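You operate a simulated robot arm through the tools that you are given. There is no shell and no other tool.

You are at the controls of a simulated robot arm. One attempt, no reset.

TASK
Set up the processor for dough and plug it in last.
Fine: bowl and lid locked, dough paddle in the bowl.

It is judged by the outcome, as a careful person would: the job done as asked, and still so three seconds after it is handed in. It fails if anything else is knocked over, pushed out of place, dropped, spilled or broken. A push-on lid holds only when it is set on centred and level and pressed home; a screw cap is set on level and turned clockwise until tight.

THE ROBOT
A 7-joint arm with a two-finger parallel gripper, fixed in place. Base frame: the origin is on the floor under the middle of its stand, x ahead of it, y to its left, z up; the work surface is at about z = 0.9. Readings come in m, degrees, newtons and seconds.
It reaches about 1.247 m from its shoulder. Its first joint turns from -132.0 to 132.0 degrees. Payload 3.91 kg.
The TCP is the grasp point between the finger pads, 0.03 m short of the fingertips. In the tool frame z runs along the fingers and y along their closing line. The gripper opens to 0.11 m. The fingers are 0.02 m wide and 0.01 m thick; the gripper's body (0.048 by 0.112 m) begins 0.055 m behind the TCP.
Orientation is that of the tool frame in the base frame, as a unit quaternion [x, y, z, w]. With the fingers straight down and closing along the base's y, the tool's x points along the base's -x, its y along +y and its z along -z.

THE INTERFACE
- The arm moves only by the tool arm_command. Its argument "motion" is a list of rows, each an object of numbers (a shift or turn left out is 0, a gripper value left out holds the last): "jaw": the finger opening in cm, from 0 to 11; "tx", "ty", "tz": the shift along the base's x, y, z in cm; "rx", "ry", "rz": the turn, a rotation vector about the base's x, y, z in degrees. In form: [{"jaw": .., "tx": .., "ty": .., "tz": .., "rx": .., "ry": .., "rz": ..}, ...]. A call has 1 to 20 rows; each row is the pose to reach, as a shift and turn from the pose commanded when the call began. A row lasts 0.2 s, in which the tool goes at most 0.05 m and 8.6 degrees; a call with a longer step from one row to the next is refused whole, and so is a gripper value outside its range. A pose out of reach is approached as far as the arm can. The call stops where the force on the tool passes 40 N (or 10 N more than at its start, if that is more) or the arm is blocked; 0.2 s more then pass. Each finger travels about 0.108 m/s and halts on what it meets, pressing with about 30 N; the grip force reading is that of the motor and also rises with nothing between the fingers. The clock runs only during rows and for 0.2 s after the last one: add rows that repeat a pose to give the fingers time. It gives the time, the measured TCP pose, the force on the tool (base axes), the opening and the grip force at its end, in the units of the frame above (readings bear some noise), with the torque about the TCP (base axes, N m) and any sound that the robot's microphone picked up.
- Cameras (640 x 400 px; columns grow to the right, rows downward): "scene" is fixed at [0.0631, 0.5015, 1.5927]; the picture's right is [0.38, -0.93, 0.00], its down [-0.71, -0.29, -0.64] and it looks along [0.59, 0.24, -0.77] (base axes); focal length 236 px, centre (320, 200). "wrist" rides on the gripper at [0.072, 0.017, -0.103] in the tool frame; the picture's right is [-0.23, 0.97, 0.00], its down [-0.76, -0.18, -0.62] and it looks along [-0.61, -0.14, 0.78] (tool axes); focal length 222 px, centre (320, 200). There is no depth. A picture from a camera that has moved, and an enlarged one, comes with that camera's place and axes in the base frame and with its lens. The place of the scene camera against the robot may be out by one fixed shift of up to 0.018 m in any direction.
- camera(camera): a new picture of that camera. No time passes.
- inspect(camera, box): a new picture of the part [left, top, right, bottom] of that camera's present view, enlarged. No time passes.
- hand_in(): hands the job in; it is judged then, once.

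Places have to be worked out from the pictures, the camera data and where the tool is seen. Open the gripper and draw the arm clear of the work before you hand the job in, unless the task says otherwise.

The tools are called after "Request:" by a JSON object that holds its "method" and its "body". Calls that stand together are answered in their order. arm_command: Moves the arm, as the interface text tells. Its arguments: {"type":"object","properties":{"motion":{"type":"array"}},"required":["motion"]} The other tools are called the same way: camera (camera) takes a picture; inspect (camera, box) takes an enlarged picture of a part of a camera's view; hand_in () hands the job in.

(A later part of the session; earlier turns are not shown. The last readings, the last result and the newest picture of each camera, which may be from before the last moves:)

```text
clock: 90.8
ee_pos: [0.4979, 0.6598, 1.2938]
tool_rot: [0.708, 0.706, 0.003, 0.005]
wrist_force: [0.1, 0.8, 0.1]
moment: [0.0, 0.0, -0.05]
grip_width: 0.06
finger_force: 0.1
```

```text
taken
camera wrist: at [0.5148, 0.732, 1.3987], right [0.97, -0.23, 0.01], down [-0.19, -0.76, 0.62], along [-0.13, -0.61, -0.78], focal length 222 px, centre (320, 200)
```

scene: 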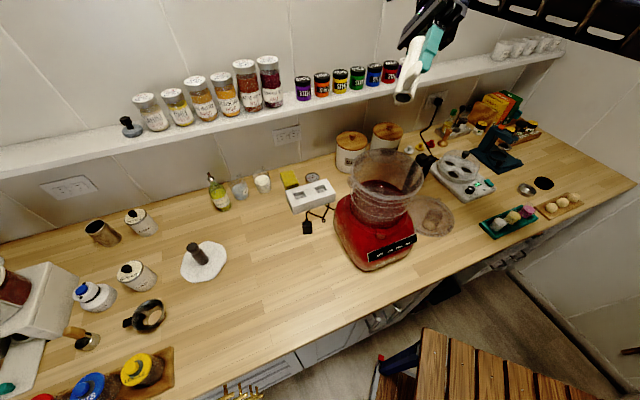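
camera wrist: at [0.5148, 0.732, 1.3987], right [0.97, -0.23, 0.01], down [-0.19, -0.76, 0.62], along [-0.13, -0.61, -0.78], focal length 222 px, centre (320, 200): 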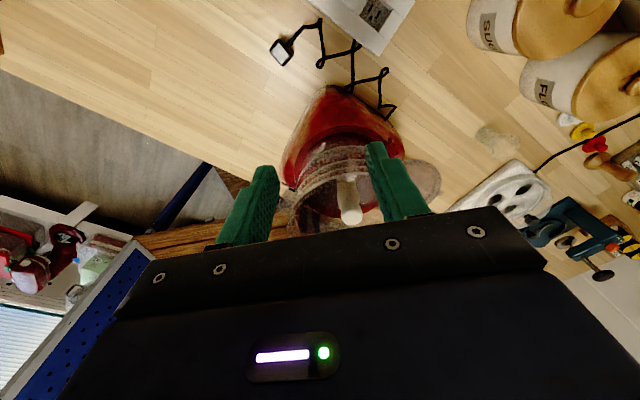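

Request:
{"method": "inspect", "body": {"camera": "wrist", "box": [260, 130, 360, 220]}}

Request:
{"method": "inspect", "body": {"camera": "wrist", "box": [260, 0, 420, 120]}}

```text
4.44 times, centred on (310, 175) of wrist
camera zoom: at [0.5148, 0.732, 1.3987], right [0.97, -0.23, 0.01], down [-0.19, -0.76, 0.62], along [-0.13, -0.61, -0.78], focal length 987 px, centre (364, 311)
```

zoom: 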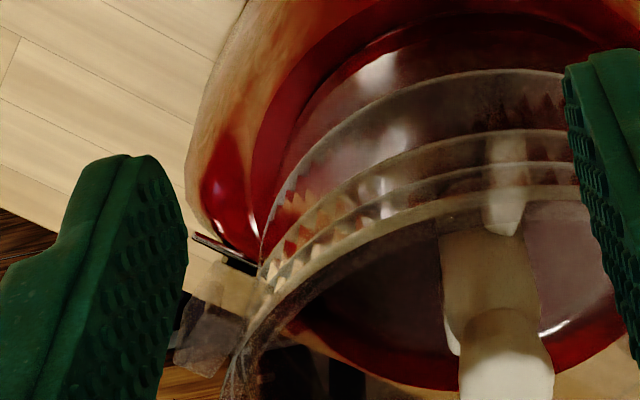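

```text
3.33 times, centred on (340, 60) of wrist
camera zoom: at [0.5148, 0.732, 1.3987], right [0.97, -0.23, 0.01], down [-0.19, -0.76, 0.62], along [-0.13, -0.61, -0.78], focal length 740 px, centre (253, 667)
```

zoom: 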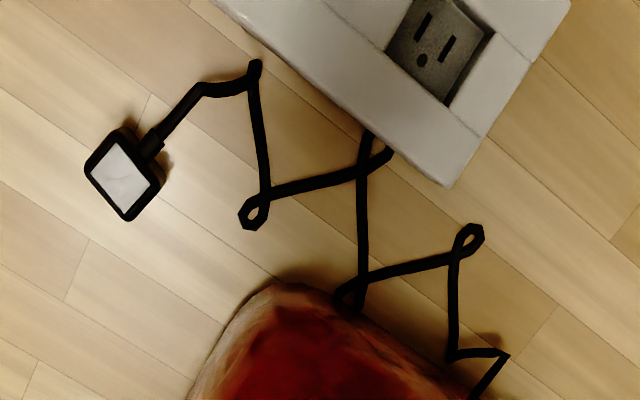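

The finger partly hides the bracket, so I'll open the jaw fully to clear the view.

Request:
{"method": "arm_command", "body": {"motion": [{"jaw": 11, "ty": 1.5}, {"jaw": 11, "ty": 3}, {"jaw": 11, "ty": 3}, {"jaw": 11, "ty": 3}]}}

Request:
{"method": "inspect", "body": {"camera": "wrist", "box": [250, 130, 330, 200]}}

Request:
{"method": "inspect", "body": {"camera": "wrist", "box": [340, 140, 440, 240]}}

```text
clock: 91.8
ee_pos: [0.4971, 0.6889, 1.295]
tool_rot: [0.707, 0.707, 0.003, 0.004]
wrist_force: [1.0, 0.6, 0.4]
moment: [0.02, -0.01, 0.02]
grip_width: 0.11
finger_force: 0.1
```

```text
5.71 times, centred on (290, 165) of wrist
camera zoom: at [0.5151, 0.7626, 1.3992], right [0.97, -0.23, 0.01], down [-0.18, -0.76, 0.62], along [-0.13, -0.61, -0.78], focal length 1269 px, centre (491, 400)
```

zoom: 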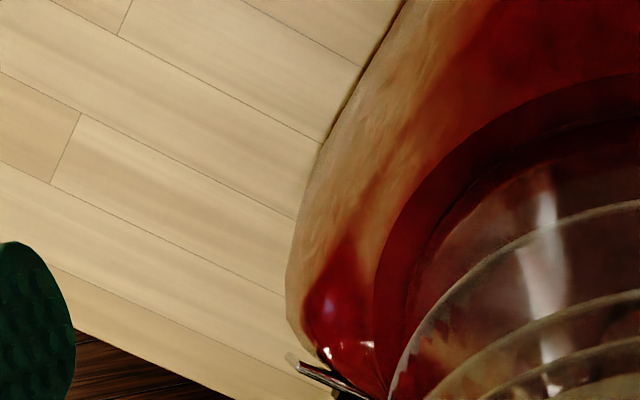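

```text
4.00 times, centred on (390, 190) of wrist
camera zoom: at [0.5151, 0.7626, 1.3992], right [0.97, -0.23, 0.01], down [-0.18, -0.76, 0.62], along [-0.13, -0.61, -0.78], focal length 888 px, centre (40, 240)
```

zoom: 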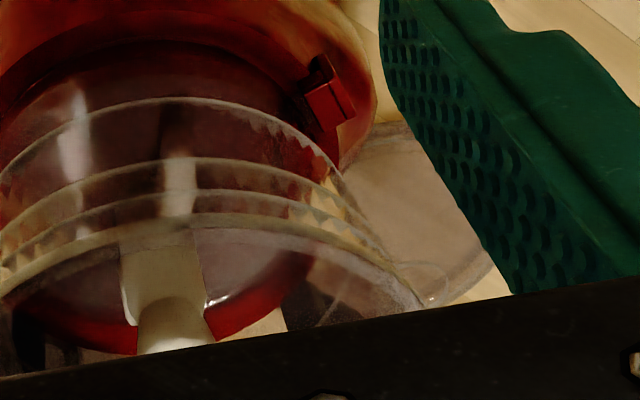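

Request:
{"method": "inspect", "body": {"camera": "wrist", "box": [260, 185, 320, 235]}}

Request:
{"method": "inspect", "body": {"camera": "wrist", "box": [405, 145, 435, 175]}}

```text
8.00 times, centred on (290, 210) of wrist
camera zoom: at [0.5151, 0.7626, 1.3992], right [0.97, -0.23, 0.01], down [-0.18, -0.76, 0.62], along [-0.13, -0.61, -0.78], focal length 1777 px, centre (560, 120)
```

zoom: 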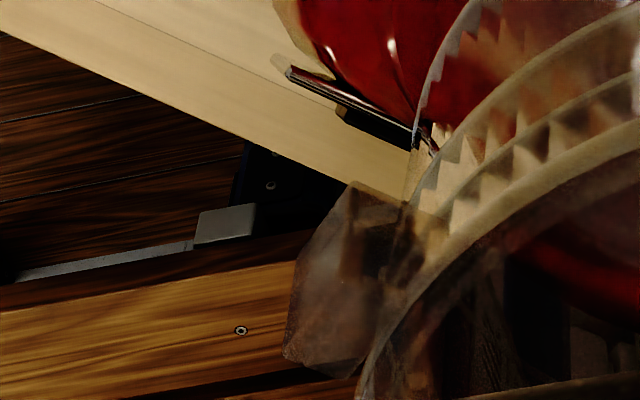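

```text
13.33 times, centred on (420, 160) of wrist
camera zoom: at [0.5151, 0.7626, 1.3992], right [0.97, -0.23, 0.01], down [-0.18, -0.76, 0.62], along [-0.13, -0.61, -0.78], focal length 2962 px, centre (-1013, 733)
```

zoom: 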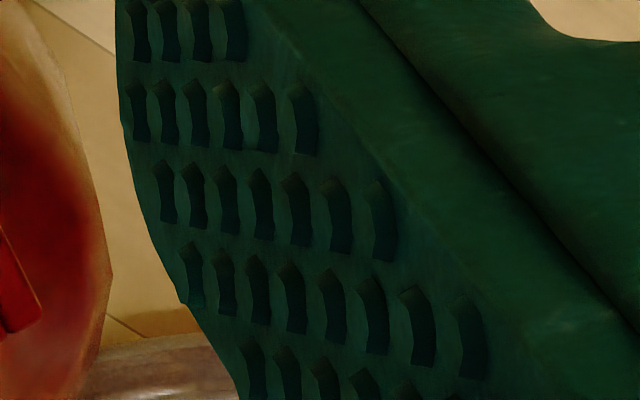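

The clockwise end of the rim bracket looks open and its counter-clockwise end closed, matching the base. So the lid's tabs go in clockwise of the brackets and turn counter-clockwise to lock. Now I'm heading over the lid, turning the wrist to about +15° for a tube grasp.

Request:
{"method": "arm_command", "body": {"motion": [{"tx": 1, "ty": -1, "tz": 3, "rz": 7.5}, {"tx": 2, "ty": -3, "tz": 5, "rz": 15}, {"tx": 3, "ty": -6, "tz": 5, "rz": 22.5}, {"tx": 4, "ty": -9, "tz": 5, "rz": 30}, {"tx": 5, "ty": -12, "tz": 5, "rz": 37.5}, {"tx": 6, "ty": -15, "tz": 5, "rz": 45}, {"tx": 7, "ty": -18, "tz": 5, "rz": 52.5}, {"tx": 8, "ty": -21, "tz": 5, "rz": 60}, {"tx": 9, "ty": -24, "tz": 4, "rz": 67.5}, {"tx": 10, "ty": -27, "tz": 2, "rz": 75}, {"tx": 11.5, "ty": -30, "tz": 0, "rz": 82.5}, {"tx": 13, "ty": -32.5, "tz": -3, "rz": 90}, {"tx": 14.5, "ty": -34.5, "tz": -6, "rz": 97.5}, {"tx": 15.5, "ty": -35.5, "tz": -9, "rz": 105}, {"tx": 15.5, "ty": -35.5, "tz": -12, "rz": 105}, {"tx": 15.5, "ty": -35.5, "tz": -12, "rz": 105}]}}

Request:
{"method": "camera", "body": {"camera": "wrist"}}

Request:
{"method": "inspect", "body": {"camera": "wrist", "box": [210, 0, 430, 160]}}

```text
clock: 95.2
ee_pos: [0.6539, 0.3339, 1.1761]
tool_rot: [-0.13, 0.991, 0.005, 0.0]
wrist_force: [-0.8, -0.7, 0.2]
moment: [-0.01, 0.02, -0.01]
grip_width: 0.1101
finger_force: 0.0
```

```text
taken
camera wrist: at [0.5799, 0.33, 1.2799], right [-0.03, 1.0, 0.01], down [0.78, 0.02, 0.62], along [0.62, 0.03, -0.78], focal length 222 px, centre (320, 200)
```

wrist: 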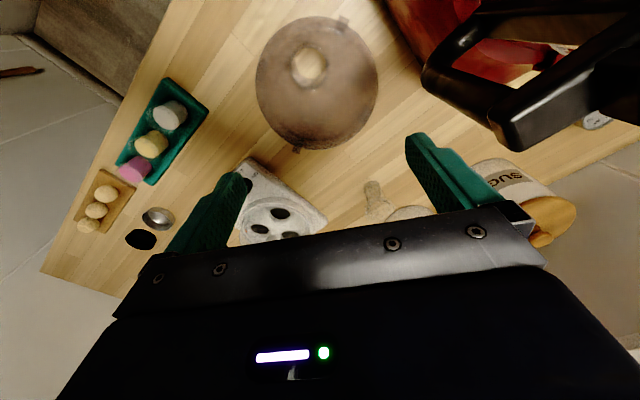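

```text
2.50 times, centred on (320, 80) of wrist
camera zoom: at [0.5799, 0.33, 1.2799], right [-0.03, 1.0, 0.01], down [0.78, 0.02, 0.62], along [0.62, 0.03, -0.78], focal length 555 px, centre (320, 500)
```

zoom: 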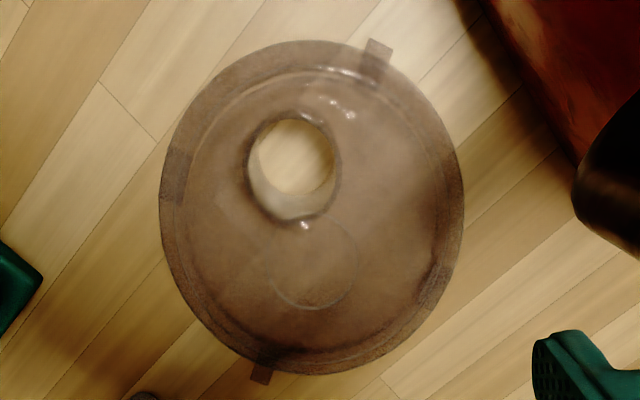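

The lid centre is confirmed at (0.666, 0.3315) with its tabs at 160° and -20°. I'm zooming in on the tube to get its exact axis and top.

Request:
{"method": "inspect", "body": {"camera": "wrist", "box": [275, 30, 355, 90]}}

Request:
{"method": "inspect", "body": {"camera": "scene", "box": [410, 190, 460, 240]}}

```text
6.67 times, centred on (315, 60) of wrist
camera zoom: at [0.5799, 0.33, 1.2799], right [-0.03, 1.0, 0.01], down [0.78, 0.02, 0.62], along [0.62, 0.03, -0.78], focal length 1481 px, centre (353, 1133)
```

zoom: 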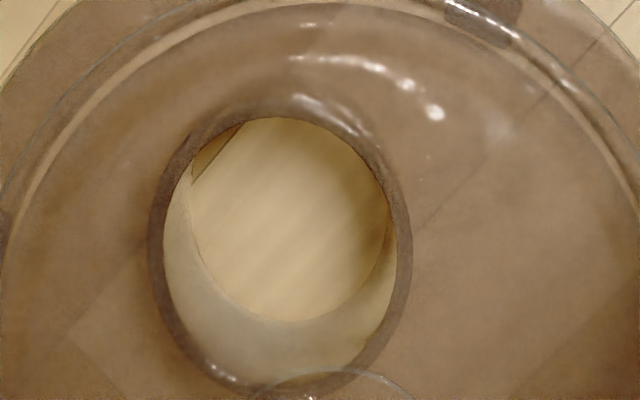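

```text
8.00 times, centred on (435, 215) of scene
camera zoom: at [0.0631, 0.5015, 1.5927], right [0.38, -0.93, 0.0], down [-0.71, -0.29, -0.64], along [0.59, 0.24, -0.77], focal length 1888 px, centre (-600, 80)
```

zoom: 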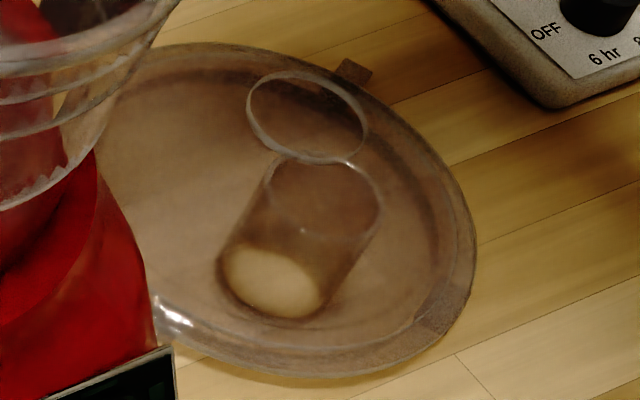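

The tube axis is at (0.6235, 0.3215), radius ~24 mm with its top at z ≈ 0.963, and 44 mm from the lid centre along 13°. I'm moving over the tube, levelling the slight tilt, and setting the jaw to 8 cm.

Request:
{"method": "arm_command", "body": {"motion": [{"jaw": 8, "tx": -1.5, "ty": -0.6, "tz": -2, "rx": -0.57}, {"tx": -3.04, "ty": -1.24, "tz": -4, "rx": -0.57}, {"tx": -3.04, "ty": -1.24, "tz": -7, "rx": -0.57}, {"tx": -3.04, "ty": -1.24, "tz": -10, "rx": -0.57}, {"tx": -3.04, "ty": -1.24, "tz": -12.5, "rx": -0.57}, {"tx": -3.04, "ty": -1.24, "tz": -12.5, "rx": -0.57}]}}

Request:
{"method": "camera", "body": {"camera": "wrist"}}

Request:
{"method": "inspect", "body": {"camera": "wrist", "box": [220, 60, 420, 220]}}

Request:
{"method": "inspect", "body": {"camera": "scene", "box": [380, 140, 480, 250]}}

```text
clock: 96.6
ee_pos: [0.6246, 0.3202, 1.048]
tool_rot: [-0.131, 0.991, -0.001, 0.0]
wrist_force: [-1.1, 0.4, 0.2]
moment: [0.02, -0.01, -0.02]
grip_width: 0.0801
finger_force: 0.0
```

```text
taken
camera wrist: at [0.5507, 0.319, 1.1527], right [-0.03, 1.0, 0.0], down [0.78, 0.03, 0.62], along [0.62, 0.02, -0.78], focal length 222 px, centre (320, 200)
```

wrist: 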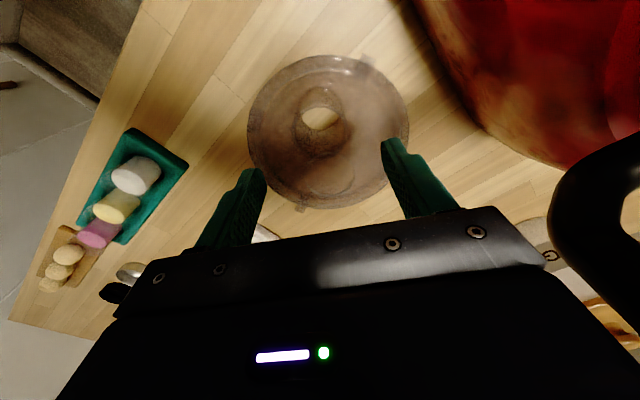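

```text
2.50 times, centred on (320, 140) of wrist
camera zoom: at [0.5507, 0.319, 1.1527], right [-0.03, 1.0, 0.0], down [0.78, 0.03, 0.62], along [0.62, 0.02, -0.78], focal length 555 px, centre (320, 350)
```

zoom: 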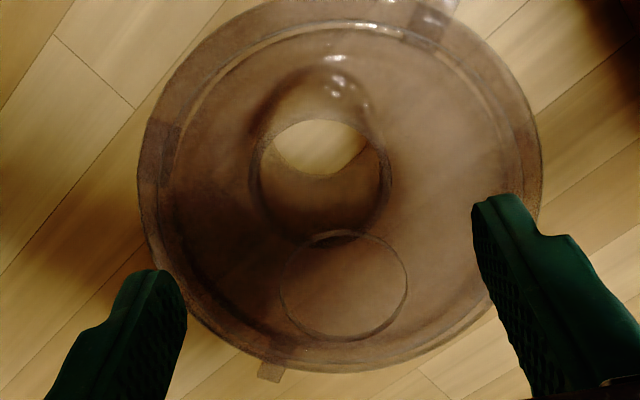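

```text
3.64 times, centred on (430, 195) of scene
camera zoom: at [0.0631, 0.5015, 1.5927], right [0.38, -0.93, 0.0], down [-0.71, -0.29, -0.64], along [0.59, 0.24, -0.77], focal length 858 px, centre (-80, 218)
```

zoom: 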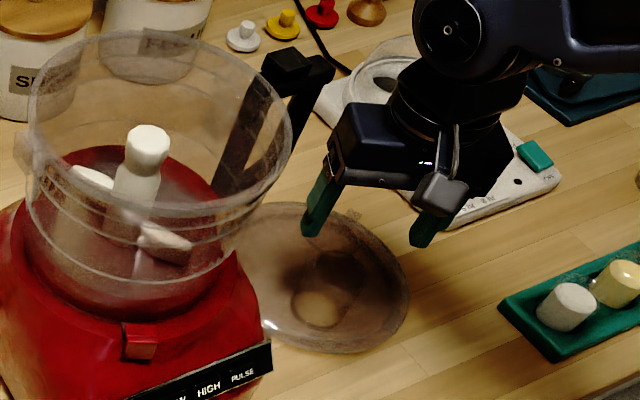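

The tube is centred between the fingers within a millimetre or two. Descending to TCP z ≈ 0.960 with a tiny trim, then closing.

Request:
{"method": "arm_command", "body": {"motion": [{"tx": 0.1, "ty": 0.13, "tz": -3}, {"tx": 0.1, "ty": 0.13, "tz": -5.5}, {"tx": 0.1, "ty": 0.13, "tz": -7}, {"tx": 0.1, "ty": 0.13, "tz": -8}, {"tx": 0.1, "ty": 0.13, "tz": -8.8}, {"tx": 0.1, "ty": 0.13, "tz": -8.8}]}}

Request:
{"method": "inspect", "body": {"camera": "wrist", "box": [220, 80, 440, 240]}}

Request:
{"method": "inspect", "body": {"camera": "scene", "box": [380, 140, 480, 250]}}

```text
clock: 98.0
ee_pos: [0.6229, 0.3231, 0.9609]
tool_rot: [-0.131, 0.991, 0.0, -0.001]
wrist_force: [0.0, 0.0, 0.4]
moment: [0.03, 0.02, 0.0]
grip_width: 0.0798
finger_force: 0.1
```

```text
2.50 times, centred on (330, 160) of wrist
camera zoom: at [0.5504, 0.3205, 1.066], right [-0.03, 1.0, 0.0], down [0.78, 0.02, 0.62], along [0.62, 0.02, -0.78], focal length 555 px, centre (295, 300)
```

zoom: 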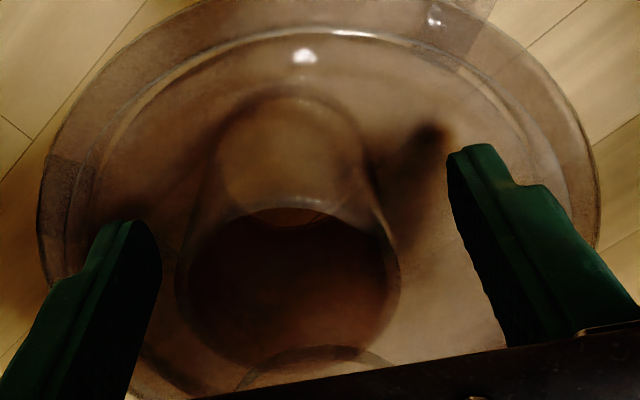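

```text
3.64 times, centred on (430, 195) of scene
camera zoom: at [0.0631, 0.5015, 1.5927], right [0.38, -0.93, 0.0], down [-0.71, -0.29, -0.64], along [0.59, 0.24, -0.77], focal length 858 px, centre (-80, 218)
```

zoom: 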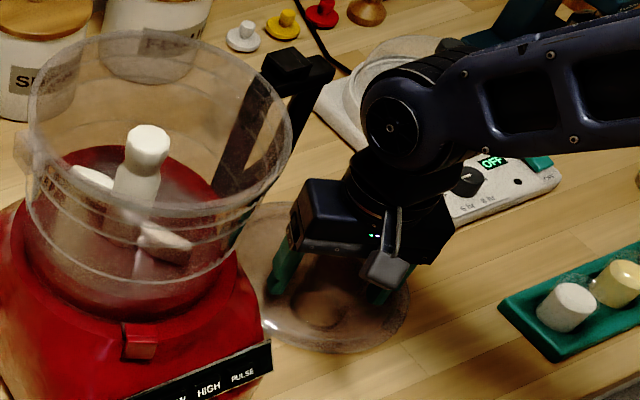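

There's no contact and the tube is between the fingers. Closing now.

Request:
{"method": "arm_command", "body": {"motion": [{"jaw": 6}, {"jaw": 4}, {"jaw": 2}, {"jaw": 2}, {"jaw": 2}]}}

Request:
{"method": "arm_command", "body": {"motion": [{"tz": 0.5}, {"tz": 1}, {"tz": 2}, {"tz": 3}, {"tz": 3}]}}

Request:
{"method": "inspect", "body": {"camera": "scene", "box": [370, 130, 490, 260]}}

Request:
{"method": "camera", "body": {"camera": "wrist"}}

```text
clock: 99.2
ee_pos: [0.6239, 0.3233, 0.9619]
tool_rot: [-0.13, 0.991, 0.0, 0.0]
wrist_force: [0.2, -2.1, 2.3]
moment: [-0.41, -0.14, -0.12]
grip_width: 0.0488
finger_force: 29.5
```

```text
clock: 100.4
ee_pos: [0.6237, 0.324, 0.9908]
tool_rot: [-0.13, 0.992, -0.001, -0.001]
wrist_force: [0.3, 0.4, -1.6]
moment: [-0.02, 0.09, 0.01]
grip_width: 0.0486
finger_force: 29.7
```

```text
3.08 times, centred on (430, 195) of scene
camera zoom: at [0.0631, 0.5015, 1.5927], right [0.38, -0.93, 0.0], down [-0.71, -0.29, -0.64], along [0.59, 0.24, -0.77], focal length 726 px, centre (-18, 215)
```

zoom: 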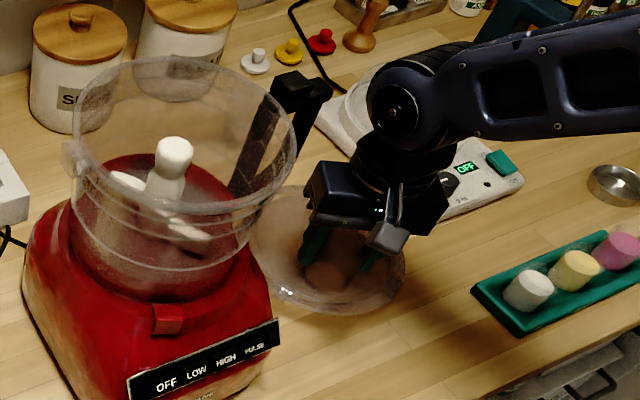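

```text
taken
camera wrist: at [0.5507, 0.3212, 1.0955], right [-0.03, 1.0, 0.0], down [0.78, 0.03, 0.62], along [0.62, 0.02, -0.78], focal length 222 px, centre (320, 200)
```

wrist: 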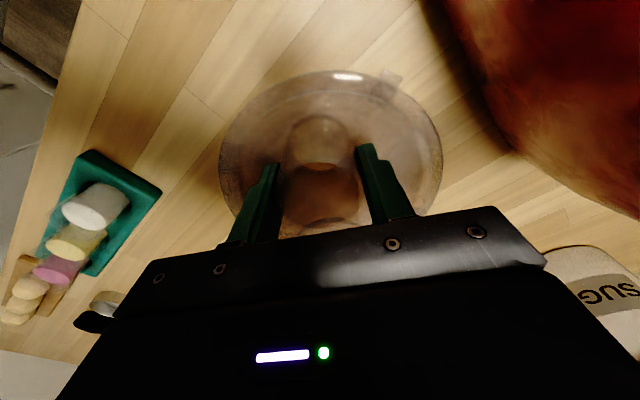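

The lid is held at 48.8 mm and weighs about 2 N, hanging level. I'm measuring its outline relative to the gripper for accurate placement.

Request:
{"method": "inspect", "body": {"camera": "wrist", "box": [200, 50, 460, 240]}}

Request:
{"method": "inspect", "body": {"camera": "wrist", "box": [365, 55, 425, 110]}}

```text
2.11 times, centred on (330, 145) of wrist
camera zoom: at [0.5507, 0.3212, 1.0955], right [-0.03, 1.0, 0.0], down [0.78, 0.03, 0.62], along [0.62, 0.02, -0.78], focal length 468 px, centre (299, 316)
```

zoom: 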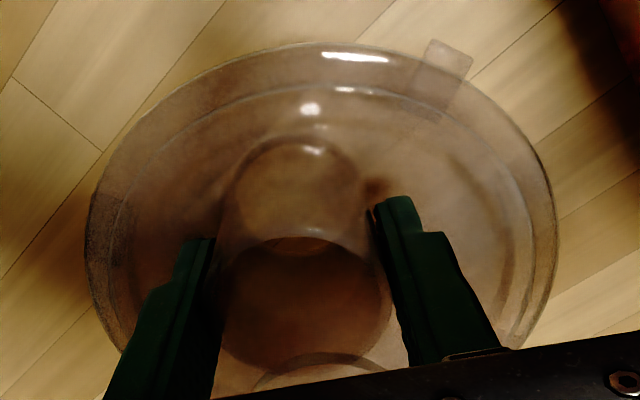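

```text
7.27 times, centred on (395, 82) of wrist
camera zoom: at [0.5507, 0.3212, 1.0955], right [-0.03, 1.0, 0.0], down [0.78, 0.03, 0.62], along [0.62, 0.02, -0.78], focal length 1615 px, centre (-226, 1054)
```

zoom: 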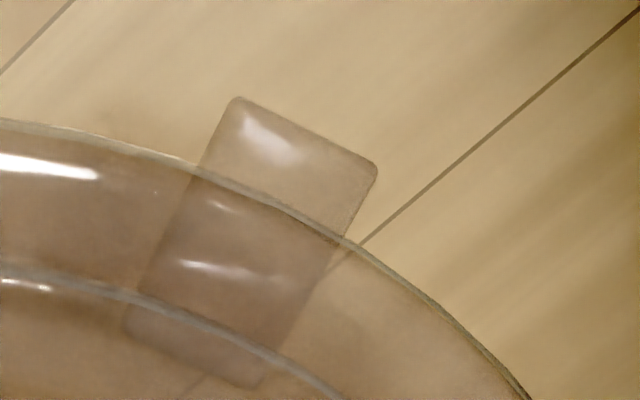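

The lid centre sits about (0.040, 0.009) from the TCP at this angle. The bowl handle is close by, so I'll first slide the lid sideways away from it and then raise it to transit height.

Request:
{"method": "arm_command", "body": {"motion": [{"tz": 2}, {"tz": 4}, {"tx": 0.7, "ty": -2.5, "tz": 4}, {"tx": 1.4, "ty": -5, "tz": 4}, {"tx": 2, "ty": -7, "tz": 5}, {"tx": 2, "ty": -7, "tz": 9}, {"tx": 2, "ty": -7, "tz": 13}, {"tx": 2, "ty": -7, "tz": 17}, {"tx": 2, "ty": -7, "tz": 21}, {"tx": 2, "ty": -7, "tz": 25}, {"tx": 2, "ty": -7, "tz": 29}, {"tx": 2, "ty": -7, "tz": 32}, {"tx": 2, "ty": -7, "tz": 32}]}}

Request:
{"method": "camera", "body": {"camera": "scene"}}

Request:
{"method": "camera", "body": {"camera": "wrist"}}

```text
clock: 103.2
ee_pos: [0.6454, 0.2534, 1.3128]
tool_rot: [-0.13, 0.991, 0.0, 0.0]
wrist_force: [-0.2, 1.4, -2.5]
moment: [-0.01, 0.1, 0.0]
grip_width: 0.0487
finger_force: 29.9
```

```text
taken
```

scene: 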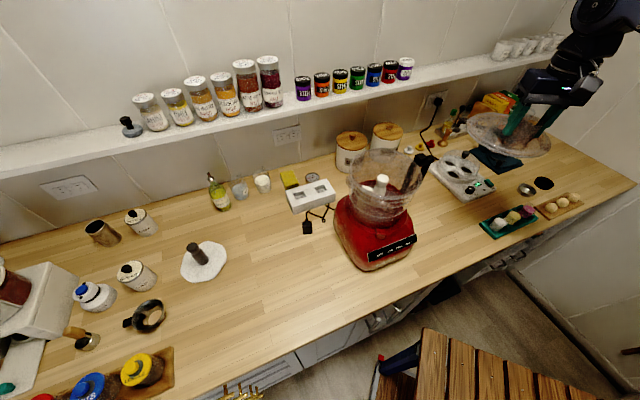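

```text
taken
camera wrist: at [0.5706, 0.2507, 1.4161], right [-0.03, 1.0, 0.0], down [0.78, 0.02, 0.62], along [0.62, 0.02, -0.78], focal length 222 px, centre (320, 200)
```

wrist: 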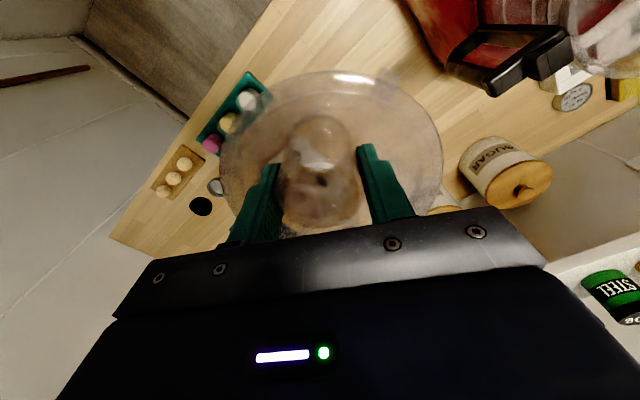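

The lid is high and clear. I'm carrying it over the bowl while turning -50°, so its tabs will sit about 25° clockwise of the brackets.

Request:
{"method": "arm_command", "body": {"motion": [{"tx": -1.5, "ty": 2.5, "rz": -5}, {"tx": -3.3, "ty": 5.6, "rz": -10}, {"tx": -5, "ty": 8.5, "rz": -15}, {"tx": -6.7, "ty": 11.4, "rz": -20}, {"tx": -8.4, "ty": 14.3, "rz": -25}, {"tx": -10.1, "ty": 17.2, "rz": -30}, {"tx": -11.8, "ty": 20.1, "rz": -35}, {"tx": -13.4, "ty": 22.8, "rz": -40}, {"tx": -15, "ty": 25.5, "rz": -45}, {"tx": -16.5, "ty": 28.0, "rz": -50}, {"tx": -16.5, "ty": 28.0, "rz": -50}]}}

Request:
{"method": "camera", "body": {"camera": "wrist"}}

Request:
{"method": "inspect", "body": {"camera": "wrist", "box": [190, 40, 460, 240]}}

Request:
{"method": "inspect", "body": {"camera": "scene", "box": [320, 80, 480, 240]}}

```text
clock: 105.6
ee_pos: [0.4794, 0.5318, 1.3109]
tool_rot: [0.302, 0.953, 0.001, 0.0]
wrist_force: [-0.2, -0.1, -2.1]
moment: [0.04, 0.07, 0.01]
grip_width: 0.0485
finger_force: 29.9
```

```text
taken
camera wrist: at [0.4298, 0.5876, 1.415], right [0.75, 0.67, 0.0], down [0.52, -0.58, 0.62], along [0.42, -0.46, -0.78], focal length 222 px, centre (320, 200)
```

wrist: 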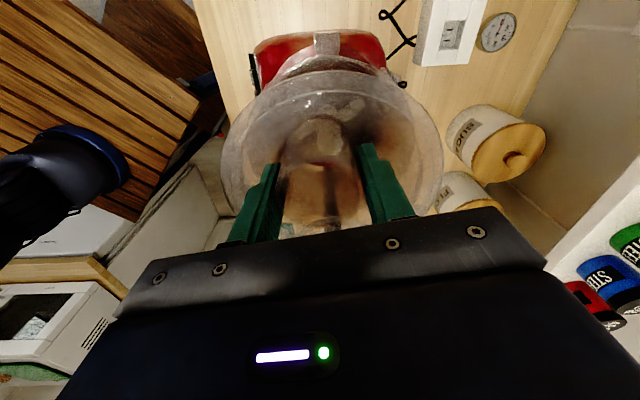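

```text
2.00 times, centred on (325, 140) of wrist
camera zoom: at [0.4298, 0.5876, 1.415], right [0.75, 0.67, 0.0], down [0.52, -0.58, 0.62], along [0.42, -0.46, -0.78], focal length 444 px, centre (310, 320)
```

zoom: 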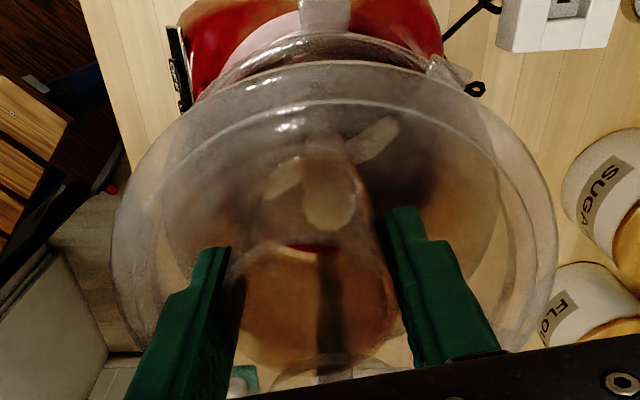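

```text
2.50 times, centred on (400, 160) of scene
camera zoom: at [0.0631, 0.5015, 1.5927], right [0.38, -0.93, 0.0], down [-0.71, -0.29, -0.64], along [0.59, 0.24, -0.77], focal length 590 px, centre (120, 300)
```

zoom: 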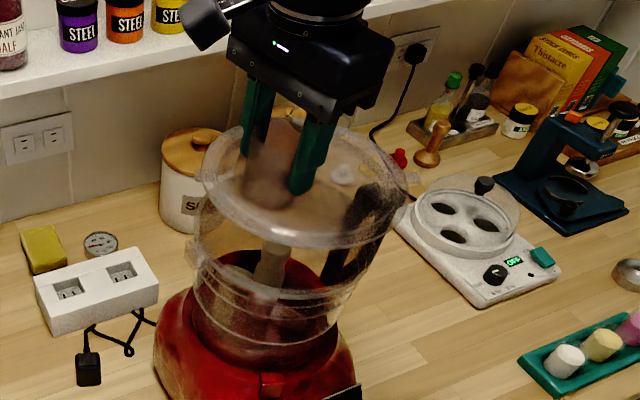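

Tab A is at the right place, clockwise of the rim bracket, and the paddle knob shows through the lid. I'm zooming to fine-tune centring before lowering.

Request:
{"method": "inspect", "body": {"camera": "wrist", "box": [290, 90, 370, 160]}}

Request:
{"method": "inspect", "body": {"camera": "wrist", "box": [290, 30, 420, 110]}}

```text
5.71 times, centred on (330, 125) of wrist
camera zoom: at [0.4298, 0.5876, 1.415], right [0.75, 0.67, 0.0], down [0.52, -0.58, 0.62], along [0.42, -0.46, -0.78], focal length 1269 px, centre (263, 629)
```

zoom: 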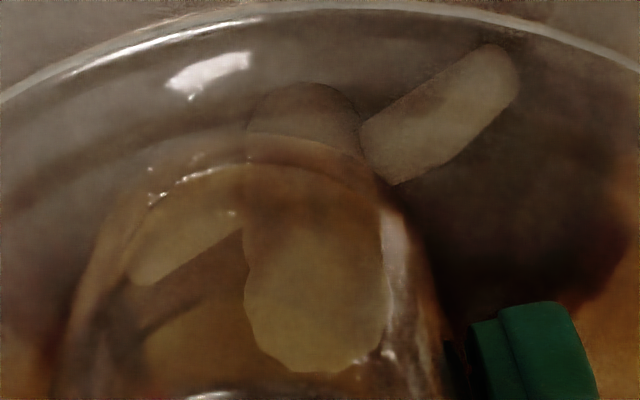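

```text
4.92 times, centred on (355, 70) of wrist
camera zoom: at [0.4298, 0.5876, 1.415], right [0.75, 0.67, 0.0], down [0.52, -0.58, 0.62], along [0.42, -0.46, -0.78], focal length 1094 px, centre (148, 840)
```

zoom: 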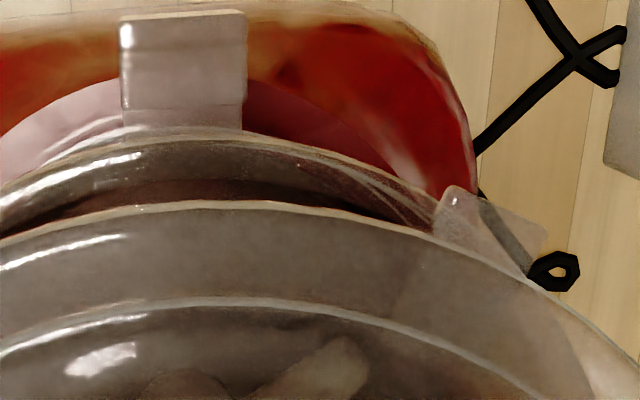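

The lid is centred to about 2 mm in one direction. I'll trim (+1.5, +1.3) mm and lower toward the rim, slowing near the expected seat at TCP ≈ 1.232.

Request:
{"method": "arm_command", "body": {"motion": [{"tx": 0.15, "ty": 0.13, "tz": -1.5}, {"tx": 0.15, "ty": 0.13, "tz": -3}, {"tx": 0.15, "ty": 0.13, "tz": -4.5}, {"tx": 0.15, "ty": 0.13, "tz": -5.5}, {"tx": 0.15, "ty": 0.13, "tz": -5.5}]}}

Request:
{"method": "inspect", "body": {"camera": "wrist", "box": [290, 20, 420, 110]}}

Request:
{"method": "inspect", "body": {"camera": "scene", "box": [330, 100, 450, 220]}}

```text
clock: 106.8
ee_pos: [0.4818, 0.5342, 1.256]
tool_rot: [0.301, 0.954, 0.0, 0.001]
wrist_force: [-2.1, 0.9, -2.6]
moment: [0.13, 0.24, -0.05]
grip_width: 0.0486
finger_force: 29.7
```

```text
4.44 times, centred on (355, 65) of wrist
camera zoom: at [0.4324, 0.5899, 1.3602], right [0.74, 0.67, 0.0], down [0.52, -0.58, 0.62], along [0.42, -0.46, -0.78], focal length 987 px, centre (164, 800)
```

zoom: 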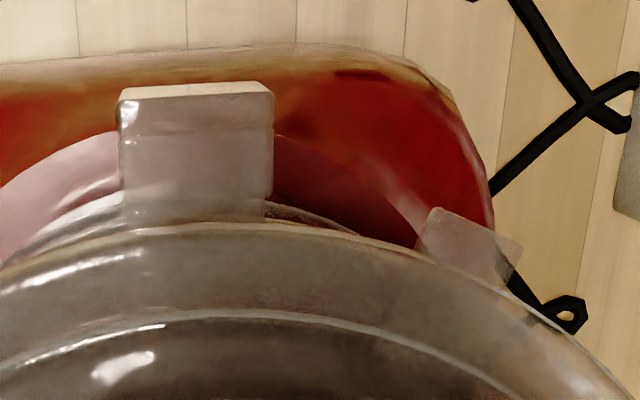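

```text
3.33 times, centred on (390, 160) of scene
camera zoom: at [0.0631, 0.5015, 1.5927], right [0.38, -0.93, 0.0], down [-0.71, -0.29, -0.64], along [0.59, 0.24, -0.77], focal length 786 px, centre (87, 333)
```

zoom: 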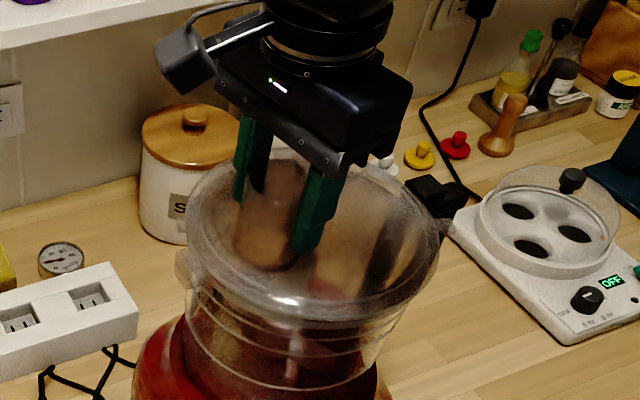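

A small side moment has appeared. I'll hold still for a reading before continuing.

Request:
{"method": "arm_command", "body": {"motion": [{"tz": 0}, {"tz": 0}]}}

Request:
{"method": "inspect", "body": {"camera": "scene", "box": [385, 140, 435, 190]}}

Request:
{"method": "inspect", "body": {"camera": "wrist", "box": [190, 20, 460, 240]}}

```text
clock: 107.4
ee_pos: [0.4815, 0.5344, 1.2569]
tool_rot: [0.3, 0.954, 0.0, 0.0]
wrist_force: [-3.7, -2.1, -2.9]
moment: [-0.02, 0.34, -0.13]
grip_width: 0.0485
finger_force: 29.9
```

```text
8.00 times, centred on (410, 165) of scene
camera zoom: at [0.0631, 0.5015, 1.5927], right [0.38, -0.93, 0.0], down [-0.71, -0.29, -0.64], along [0.59, 0.24, -0.77], focal length 1888 px, centre (-400, 480)
```

zoom: 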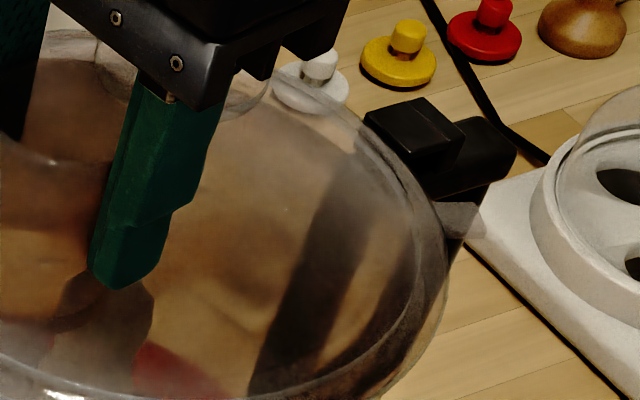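

```text
1.82 times, centred on (325, 130) of wrist
camera zoom: at [0.4326, 0.5898, 1.3608], right [0.74, 0.67, 0.0], down [0.52, -0.58, 0.62], along [0.42, -0.46, -0.78], focal length 404 px, centre (311, 327)
```

zoom: 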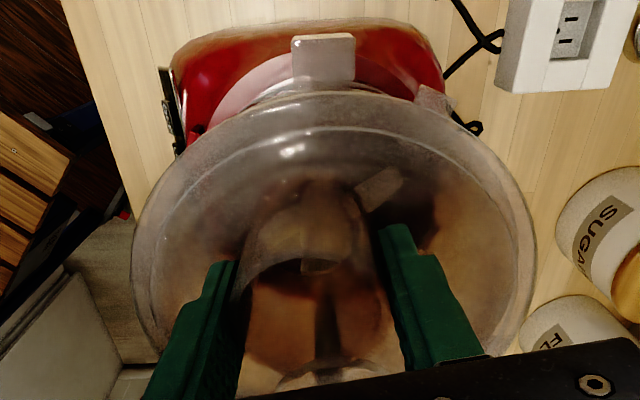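

There is a light lateral contact of about 4 N. I'll raise 8 mm to see if it clears, then compare the lid edge with the handle block.

Request:
{"method": "arm_command", "body": {"motion": [{"tz": 0.4}, {"tz": 0.8}, {"tz": 0.8}]}}

Request:
{"method": "inspect", "body": {"camera": "scene", "box": [385, 140, 435, 190]}}

Request:
{"method": "inspect", "body": {"camera": "scene", "box": [340, 120, 430, 200]}}

```text
clock: 108.2
ee_pos: [0.4825, 0.5338, 1.2639]
tool_rot: [0.301, 0.954, -0.001, 0.0]
wrist_force: [-0.8, 0.3, -1.9]
moment: [0.08, 0.07, 0.04]
grip_width: 0.0488
finger_force: 30.1
```

```text
8.00 times, centred on (410, 165) of scene
camera zoom: at [0.0631, 0.5015, 1.5927], right [0.38, -0.93, 0.0], down [-0.71, -0.29, -0.64], along [0.59, 0.24, -0.77], focal length 1888 px, centre (-400, 480)
```

zoom: 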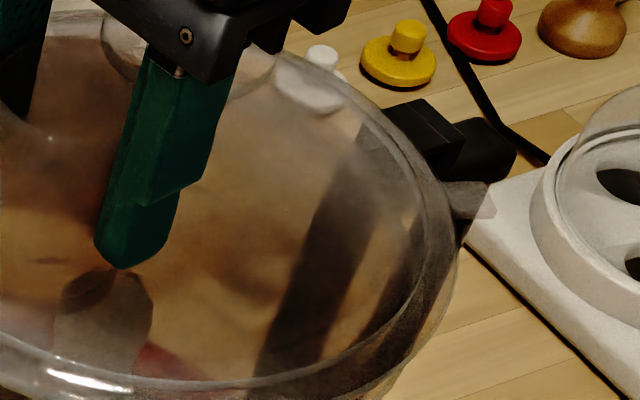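

```text
5.00 times, centred on (385, 160) of scene
camera zoom: at [0.0631, 0.5015, 1.5927], right [0.38, -0.93, 0.0], down [-0.71, -0.29, -0.64], along [0.59, 0.24, -0.77], focal length 1180 px, centre (-5, 400)
```

zoom: 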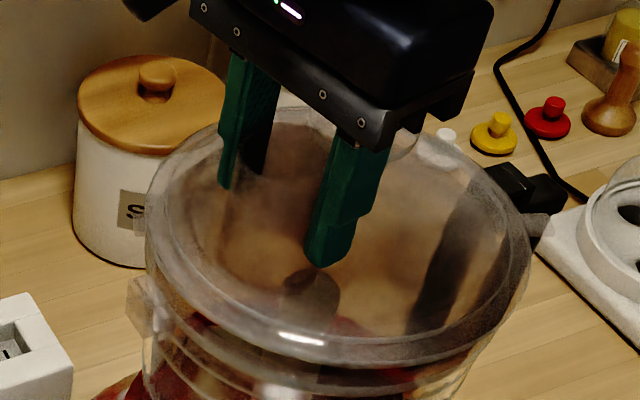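

The contact cleared when raised, so it was the lid's inner skirt touching the bowl rim from the +x side. I'll shift the lid about (-1.0, -0.6) mm and try lowering again.

Request:
{"method": "arm_command", "body": {"motion": [{"tx": -0.1, "ty": -0.06, "tz": 0}, {"tx": -0.1, "ty": -0.06, "tz": -0.4}, {"tx": -0.1, "ty": -0.06, "tz": -0.8}, {"tx": -0.1, "ty": -0.06, "tz": -0.8}]}}

```text
clock: 109.2
ee_pos: [0.4795, 0.5332, 1.2562]
tool_rot: [0.301, 0.954, 0.0, 0.0]
wrist_force: [-1.6, 0.3, -1.3]
moment: [0.09, 0.15, -0.04]
grip_width: 0.0484
finger_force: 30.0
```

Much lighter contact. I'll nudge a further -0.7 mm in x and go down 2 mm.

Request:
{"method": "arm_command", "body": {"motion": [{"tx": -0.07, "ty": 0, "tz": 0}, {"tx": -0.07, "ty": 0, "tz": -0.1}, {"tx": -0.07, "ty": 0, "tz": -0.2}, {"tx": -0.07, "ty": 0, "tz": -0.2}]}}

```text
clock: 110.2
ee_pos: [0.4785, 0.532, 1.2539]
tool_rot: [0.3, 0.954, 0.0, 0.0]
wrist_force: [-0.9, 0.3, -2.2]
moment: [0.07, 0.1, -0.02]
grip_width: 0.0482
finger_force: 29.7
```

Free again at 1.254. Continuing down in 2 mm steps.

Request:
{"method": "arm_command", "body": {"motion": [{"tz": -0.2}, {"tz": -0.4}, {"tz": -0.4}]}}

```text
clock: 111.0
ee_pos: [0.4781, 0.5334, 1.2532]
tool_rot: [0.301, 0.954, 0.002, 0.001]
wrist_force: [3.5, 2.0, 25.3]
moment: [-0.45, 0.33, -0.35]
grip_width: 0.0485
finger_force: 29.8
```

It now rests on the -x side at 25 N, so I overshot slightly. The skirt's correct position is between the two. I'll raise 4 mm, move back +0.8 mm in x and lower again.

Request:
{"method": "arm_command", "body": {"motion": [{"tz": 0.5}, {"tx": 0.08, "tz": 0.5}, {"tx": 0.08, "tz": 0.3}, {"tx": 0.08, "tz": 0.1}, {"tx": 0.08, "tz": 0}, {"tx": 0.08, "tz": 0}]}}

```text
clock: 112.4
ee_pos: [0.4798, 0.5338, 1.2524]
tool_rot: [0.301, 0.954, 0.001, 0.001]
wrist_force: [1.9, 2.5, 20.0]
moment: [-0.47, 0.37, -0.31]
grip_width: 0.0482
finger_force: 29.8
```

Still resting at the same height. I'm looking closely around the rim to see what the lid is sitting on.

Request:
{"method": "inspect", "body": {"camera": "wrist", "box": [280, 20, 420, 110]}}

Request:
{"method": "inspect", "body": {"camera": "wrist", "box": [190, 50, 300, 180]}}

Request:
{"method": "inspect", "body": {"camera": "scene", "box": [345, 145, 425, 205]}}

Request:
{"method": "inspect", "body": {"camera": "scene", "box": [390, 140, 440, 190]}}

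```text
4.44 times, centred on (350, 65) of wrist
camera zoom: at [0.4302, 0.589, 1.3566], right [0.75, 0.67, 0.0], down [0.52, -0.58, 0.62], along [0.42, -0.46, -0.78], focal length 987 px, centre (187, 800)
```

zoom: 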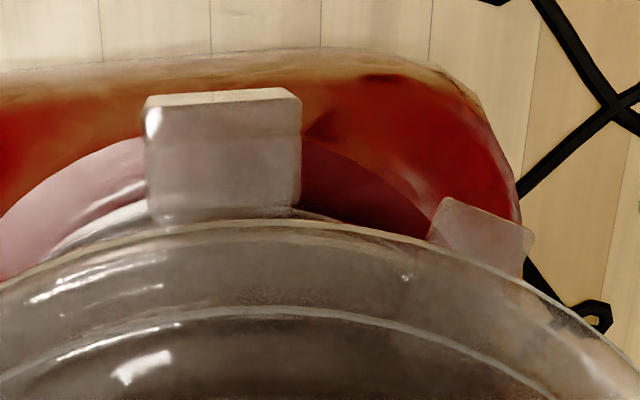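

```text
3.08 times, centred on (245, 115) of wrist
camera zoom: at [0.4302, 0.589, 1.3566], right [0.75, 0.67, 0.0], down [0.52, -0.58, 0.62], along [0.42, -0.46, -0.78], focal length 684 px, centre (551, 462)
```

zoom: 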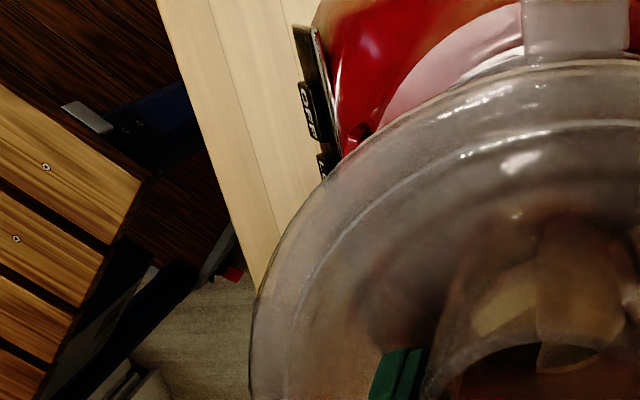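

```text
6.67 times, centred on (385, 175) of scene
camera zoom: at [0.0631, 0.5015, 1.5927], right [0.38, -0.93, 0.0], down [-0.71, -0.29, -0.64], along [0.59, 0.24, -0.77], focal length 1573 px, centre (-113, 367)
```

zoom: 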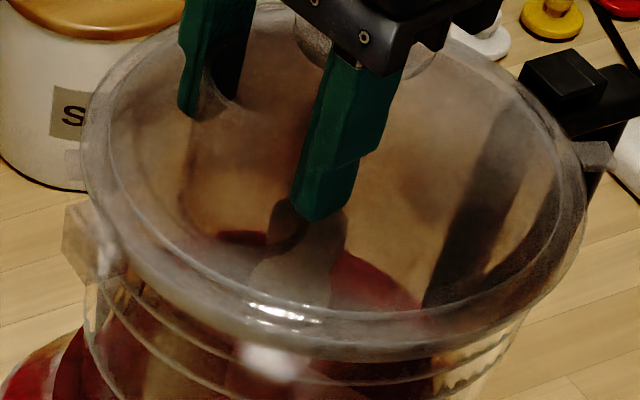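

```text
8.00 times, centred on (415, 165) of scene
camera zoom: at [0.0631, 0.5015, 1.5927], right [0.38, -0.93, 0.0], down [-0.71, -0.29, -0.64], along [0.59, 0.24, -0.77], focal length 1888 px, centre (-440, 480)
```

zoom: 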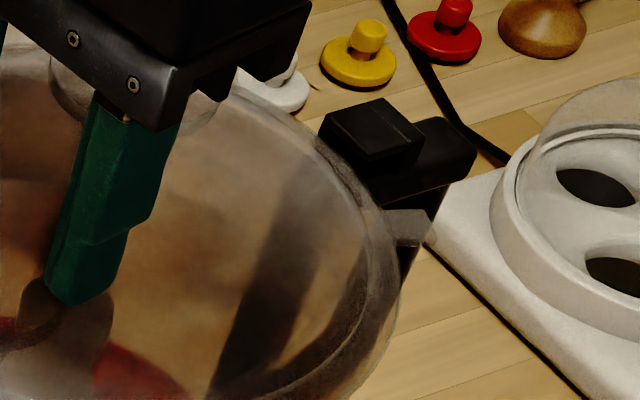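

The contact stays on the -x side while earlier side contact was on +x, so the lid is probably hanging slightly low on its far side. I'll raise it, tilt the tool about 1° to level the lid, shift slightly +x and try again.

Request:
{"method": "arm_command", "body": {"motion": [{"tz": 0.6}, {"tx": 0.03, "tz": 0.6, "rx": -0.75, "ry": -0.67}, {"tx": 0.03, "tz": 0.6, "rx": -0.75, "ry": -0.67}, {"tx": 0.03, "tz": 0.3, "rx": -0.75, "ry": -0.67}, {"tx": 0.03, "tz": 0.1, "rx": -0.75, "ry": -0.67}, {"tx": 0.03, "tz": 0, "rx": -0.75, "ry": -0.67}, {"tx": 0.03, "tz": 0, "rx": -0.75, "ry": -0.67}]}}

```text
clock: 114.0
ee_pos: [0.4783, 0.5338, 1.2527]
tool_rot: [0.3, 0.954, -0.003, 0.007]
wrist_force: [-7.6, 3.7, 18.6]
moment: [0.88, 0.13, -0.33]
grip_width: 0.0484
finger_force: 29.2
```

The height bookkeeping suggests the lid's flange may already be resting on the rim (TCP ≈ 1.2525). I'll undo most of the tilt, ease the push, and inspect the gap between lid flange and rim closely.

Request:
{"method": "arm_command", "body": {"motion": [{"tz": 0.1, "rx": 0.45, "ry": 0.4}, {"tz": 0.15, "rx": 0.45, "ry": 0.4}, {"tz": 0.15, "rx": 0.45, "ry": 0.4}]}}

Request:
{"method": "inspect", "body": {"camera": "scene", "box": [365, 178, 405, 208]}}

Request:
{"method": "inspect", "body": {"camera": "scene", "box": [345, 160, 375, 190]}}

Request:
{"method": "inspect", "body": {"camera": "scene", "box": [400, 155, 430, 185]}}

```text
clock: 114.8
ee_pos: [0.4794, 0.5328, 1.2517]
tool_rot: [0.301, 0.954, -0.002, 0.002]
wrist_force: [-7.8, 2.5, 9.6]
moment: [0.8, 0.49, -0.29]
grip_width: 0.048
finger_force: 30.3
```

```text
13.33 times, centred on (385, 193) of scene
camera zoom: at [0.0631, 0.5015, 1.5927], right [0.38, -0.93, 0.0], down [-0.71, -0.29, -0.64], along [0.59, 0.24, -0.77], focal length 3146 px, centre (-547, 293)
```

zoom: 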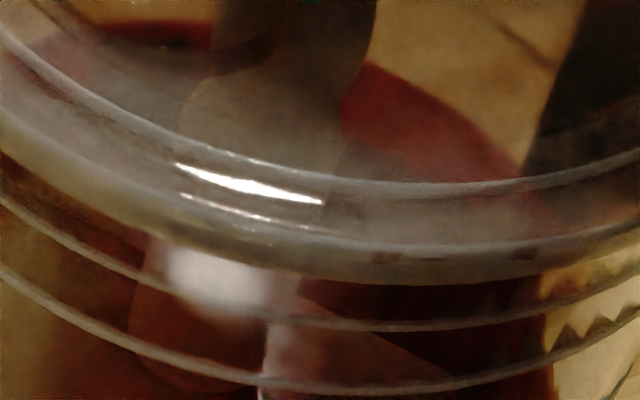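

```text
13.33 times, centred on (360, 175) of scene
camera zoom: at [0.0631, 0.5015, 1.5927], right [0.38, -0.93, 0.0], down [-0.71, -0.29, -0.64], along [0.59, 0.24, -0.77], focal length 3146 px, centre (-213, 533)
```

zoom: 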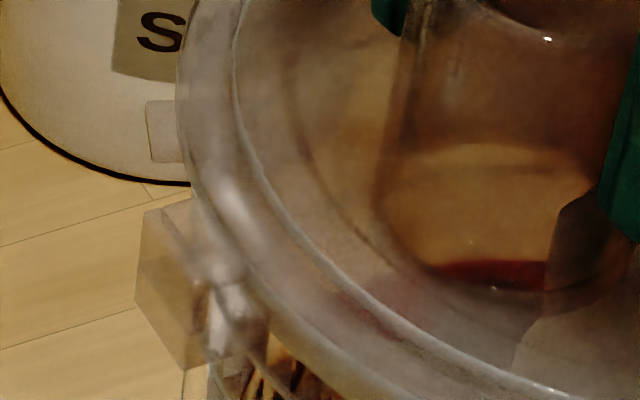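

```text
13.33 times, centred on (415, 170) of scene
camera zoom: at [0.0631, 0.5015, 1.5927], right [0.38, -0.93, 0.0], down [-0.71, -0.29, -0.64], along [0.59, 0.24, -0.77], focal length 3146 px, centre (-947, 600)
```

zoom: 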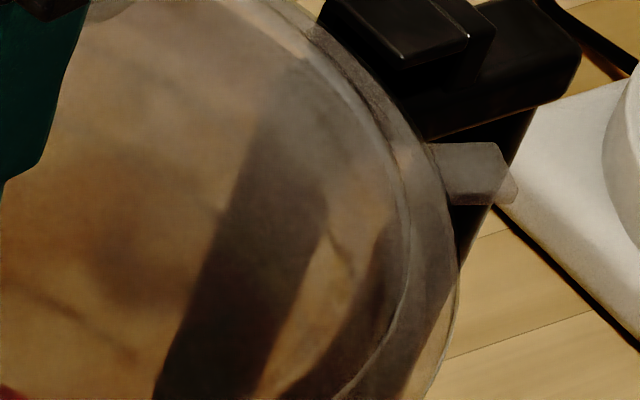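

The readings now indicate a localized contact near tab A, and the lid may have shifted in the grip. I'll lift 15 mm to unload and recheck how it hangs.

Request:
{"method": "arm_command", "body": {"motion": [{"tz": 0.5, "rx": 0.3, "ry": 0.27}, {"tz": 1, "rx": 0.3, "ry": 0.27}, {"tz": 1.5, "rx": 0.3, "ry": 0.27}, {"tz": 1.5, "rx": 0.3, "ry": 0.27}]}}

Request:
{"method": "inspect", "body": {"camera": "wrist", "box": [190, 20, 460, 240]}}

Request:
{"method": "inspect", "body": {"camera": "scene", "box": [335, 120, 435, 210]}}

```text
clock: 115.8
ee_pos: [0.4817, 0.5335, 1.2681]
tool_rot: [0.3, 0.954, 0.0, -0.001]
wrist_force: [0.0, 0.9, -1.9]
moment: [0.09, 0.08, -0.01]
grip_width: 0.0478
finger_force: 29.9
```

```text
1.82 times, centred on (325, 130) of wrist
camera zoom: at [0.4321, 0.589, 1.3712], right [0.75, 0.67, 0.0], down [0.52, -0.58, 0.62], along [0.42, -0.46, -0.78], focal length 404 px, centre (311, 327)
```

zoom: 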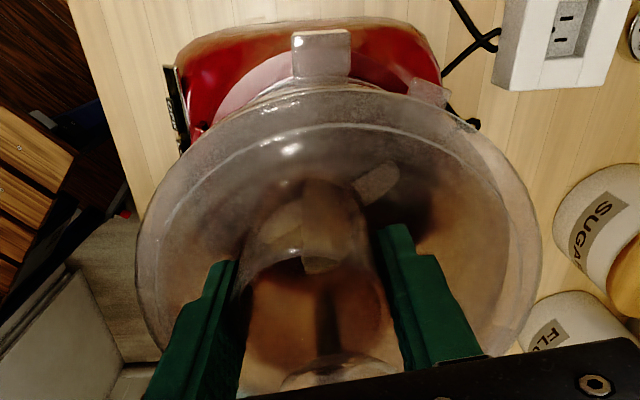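

```text
4.44 times, centred on (385, 165) of scene
camera zoom: at [0.0631, 0.5015, 1.5927], right [0.38, -0.93, 0.0], down [-0.71, -0.29, -0.64], along [0.59, 0.24, -0.77], focal length 1049 px, centre (31, 356)
```

zoom: 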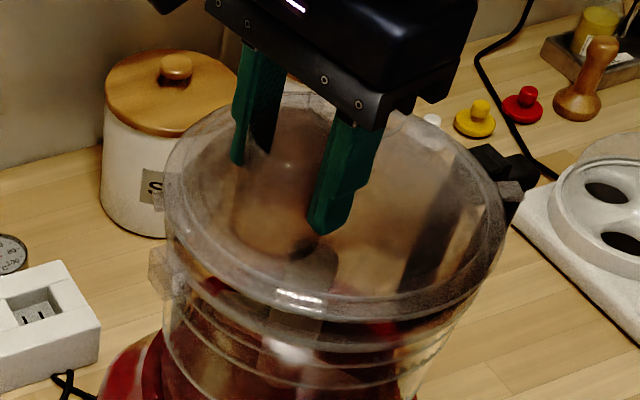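

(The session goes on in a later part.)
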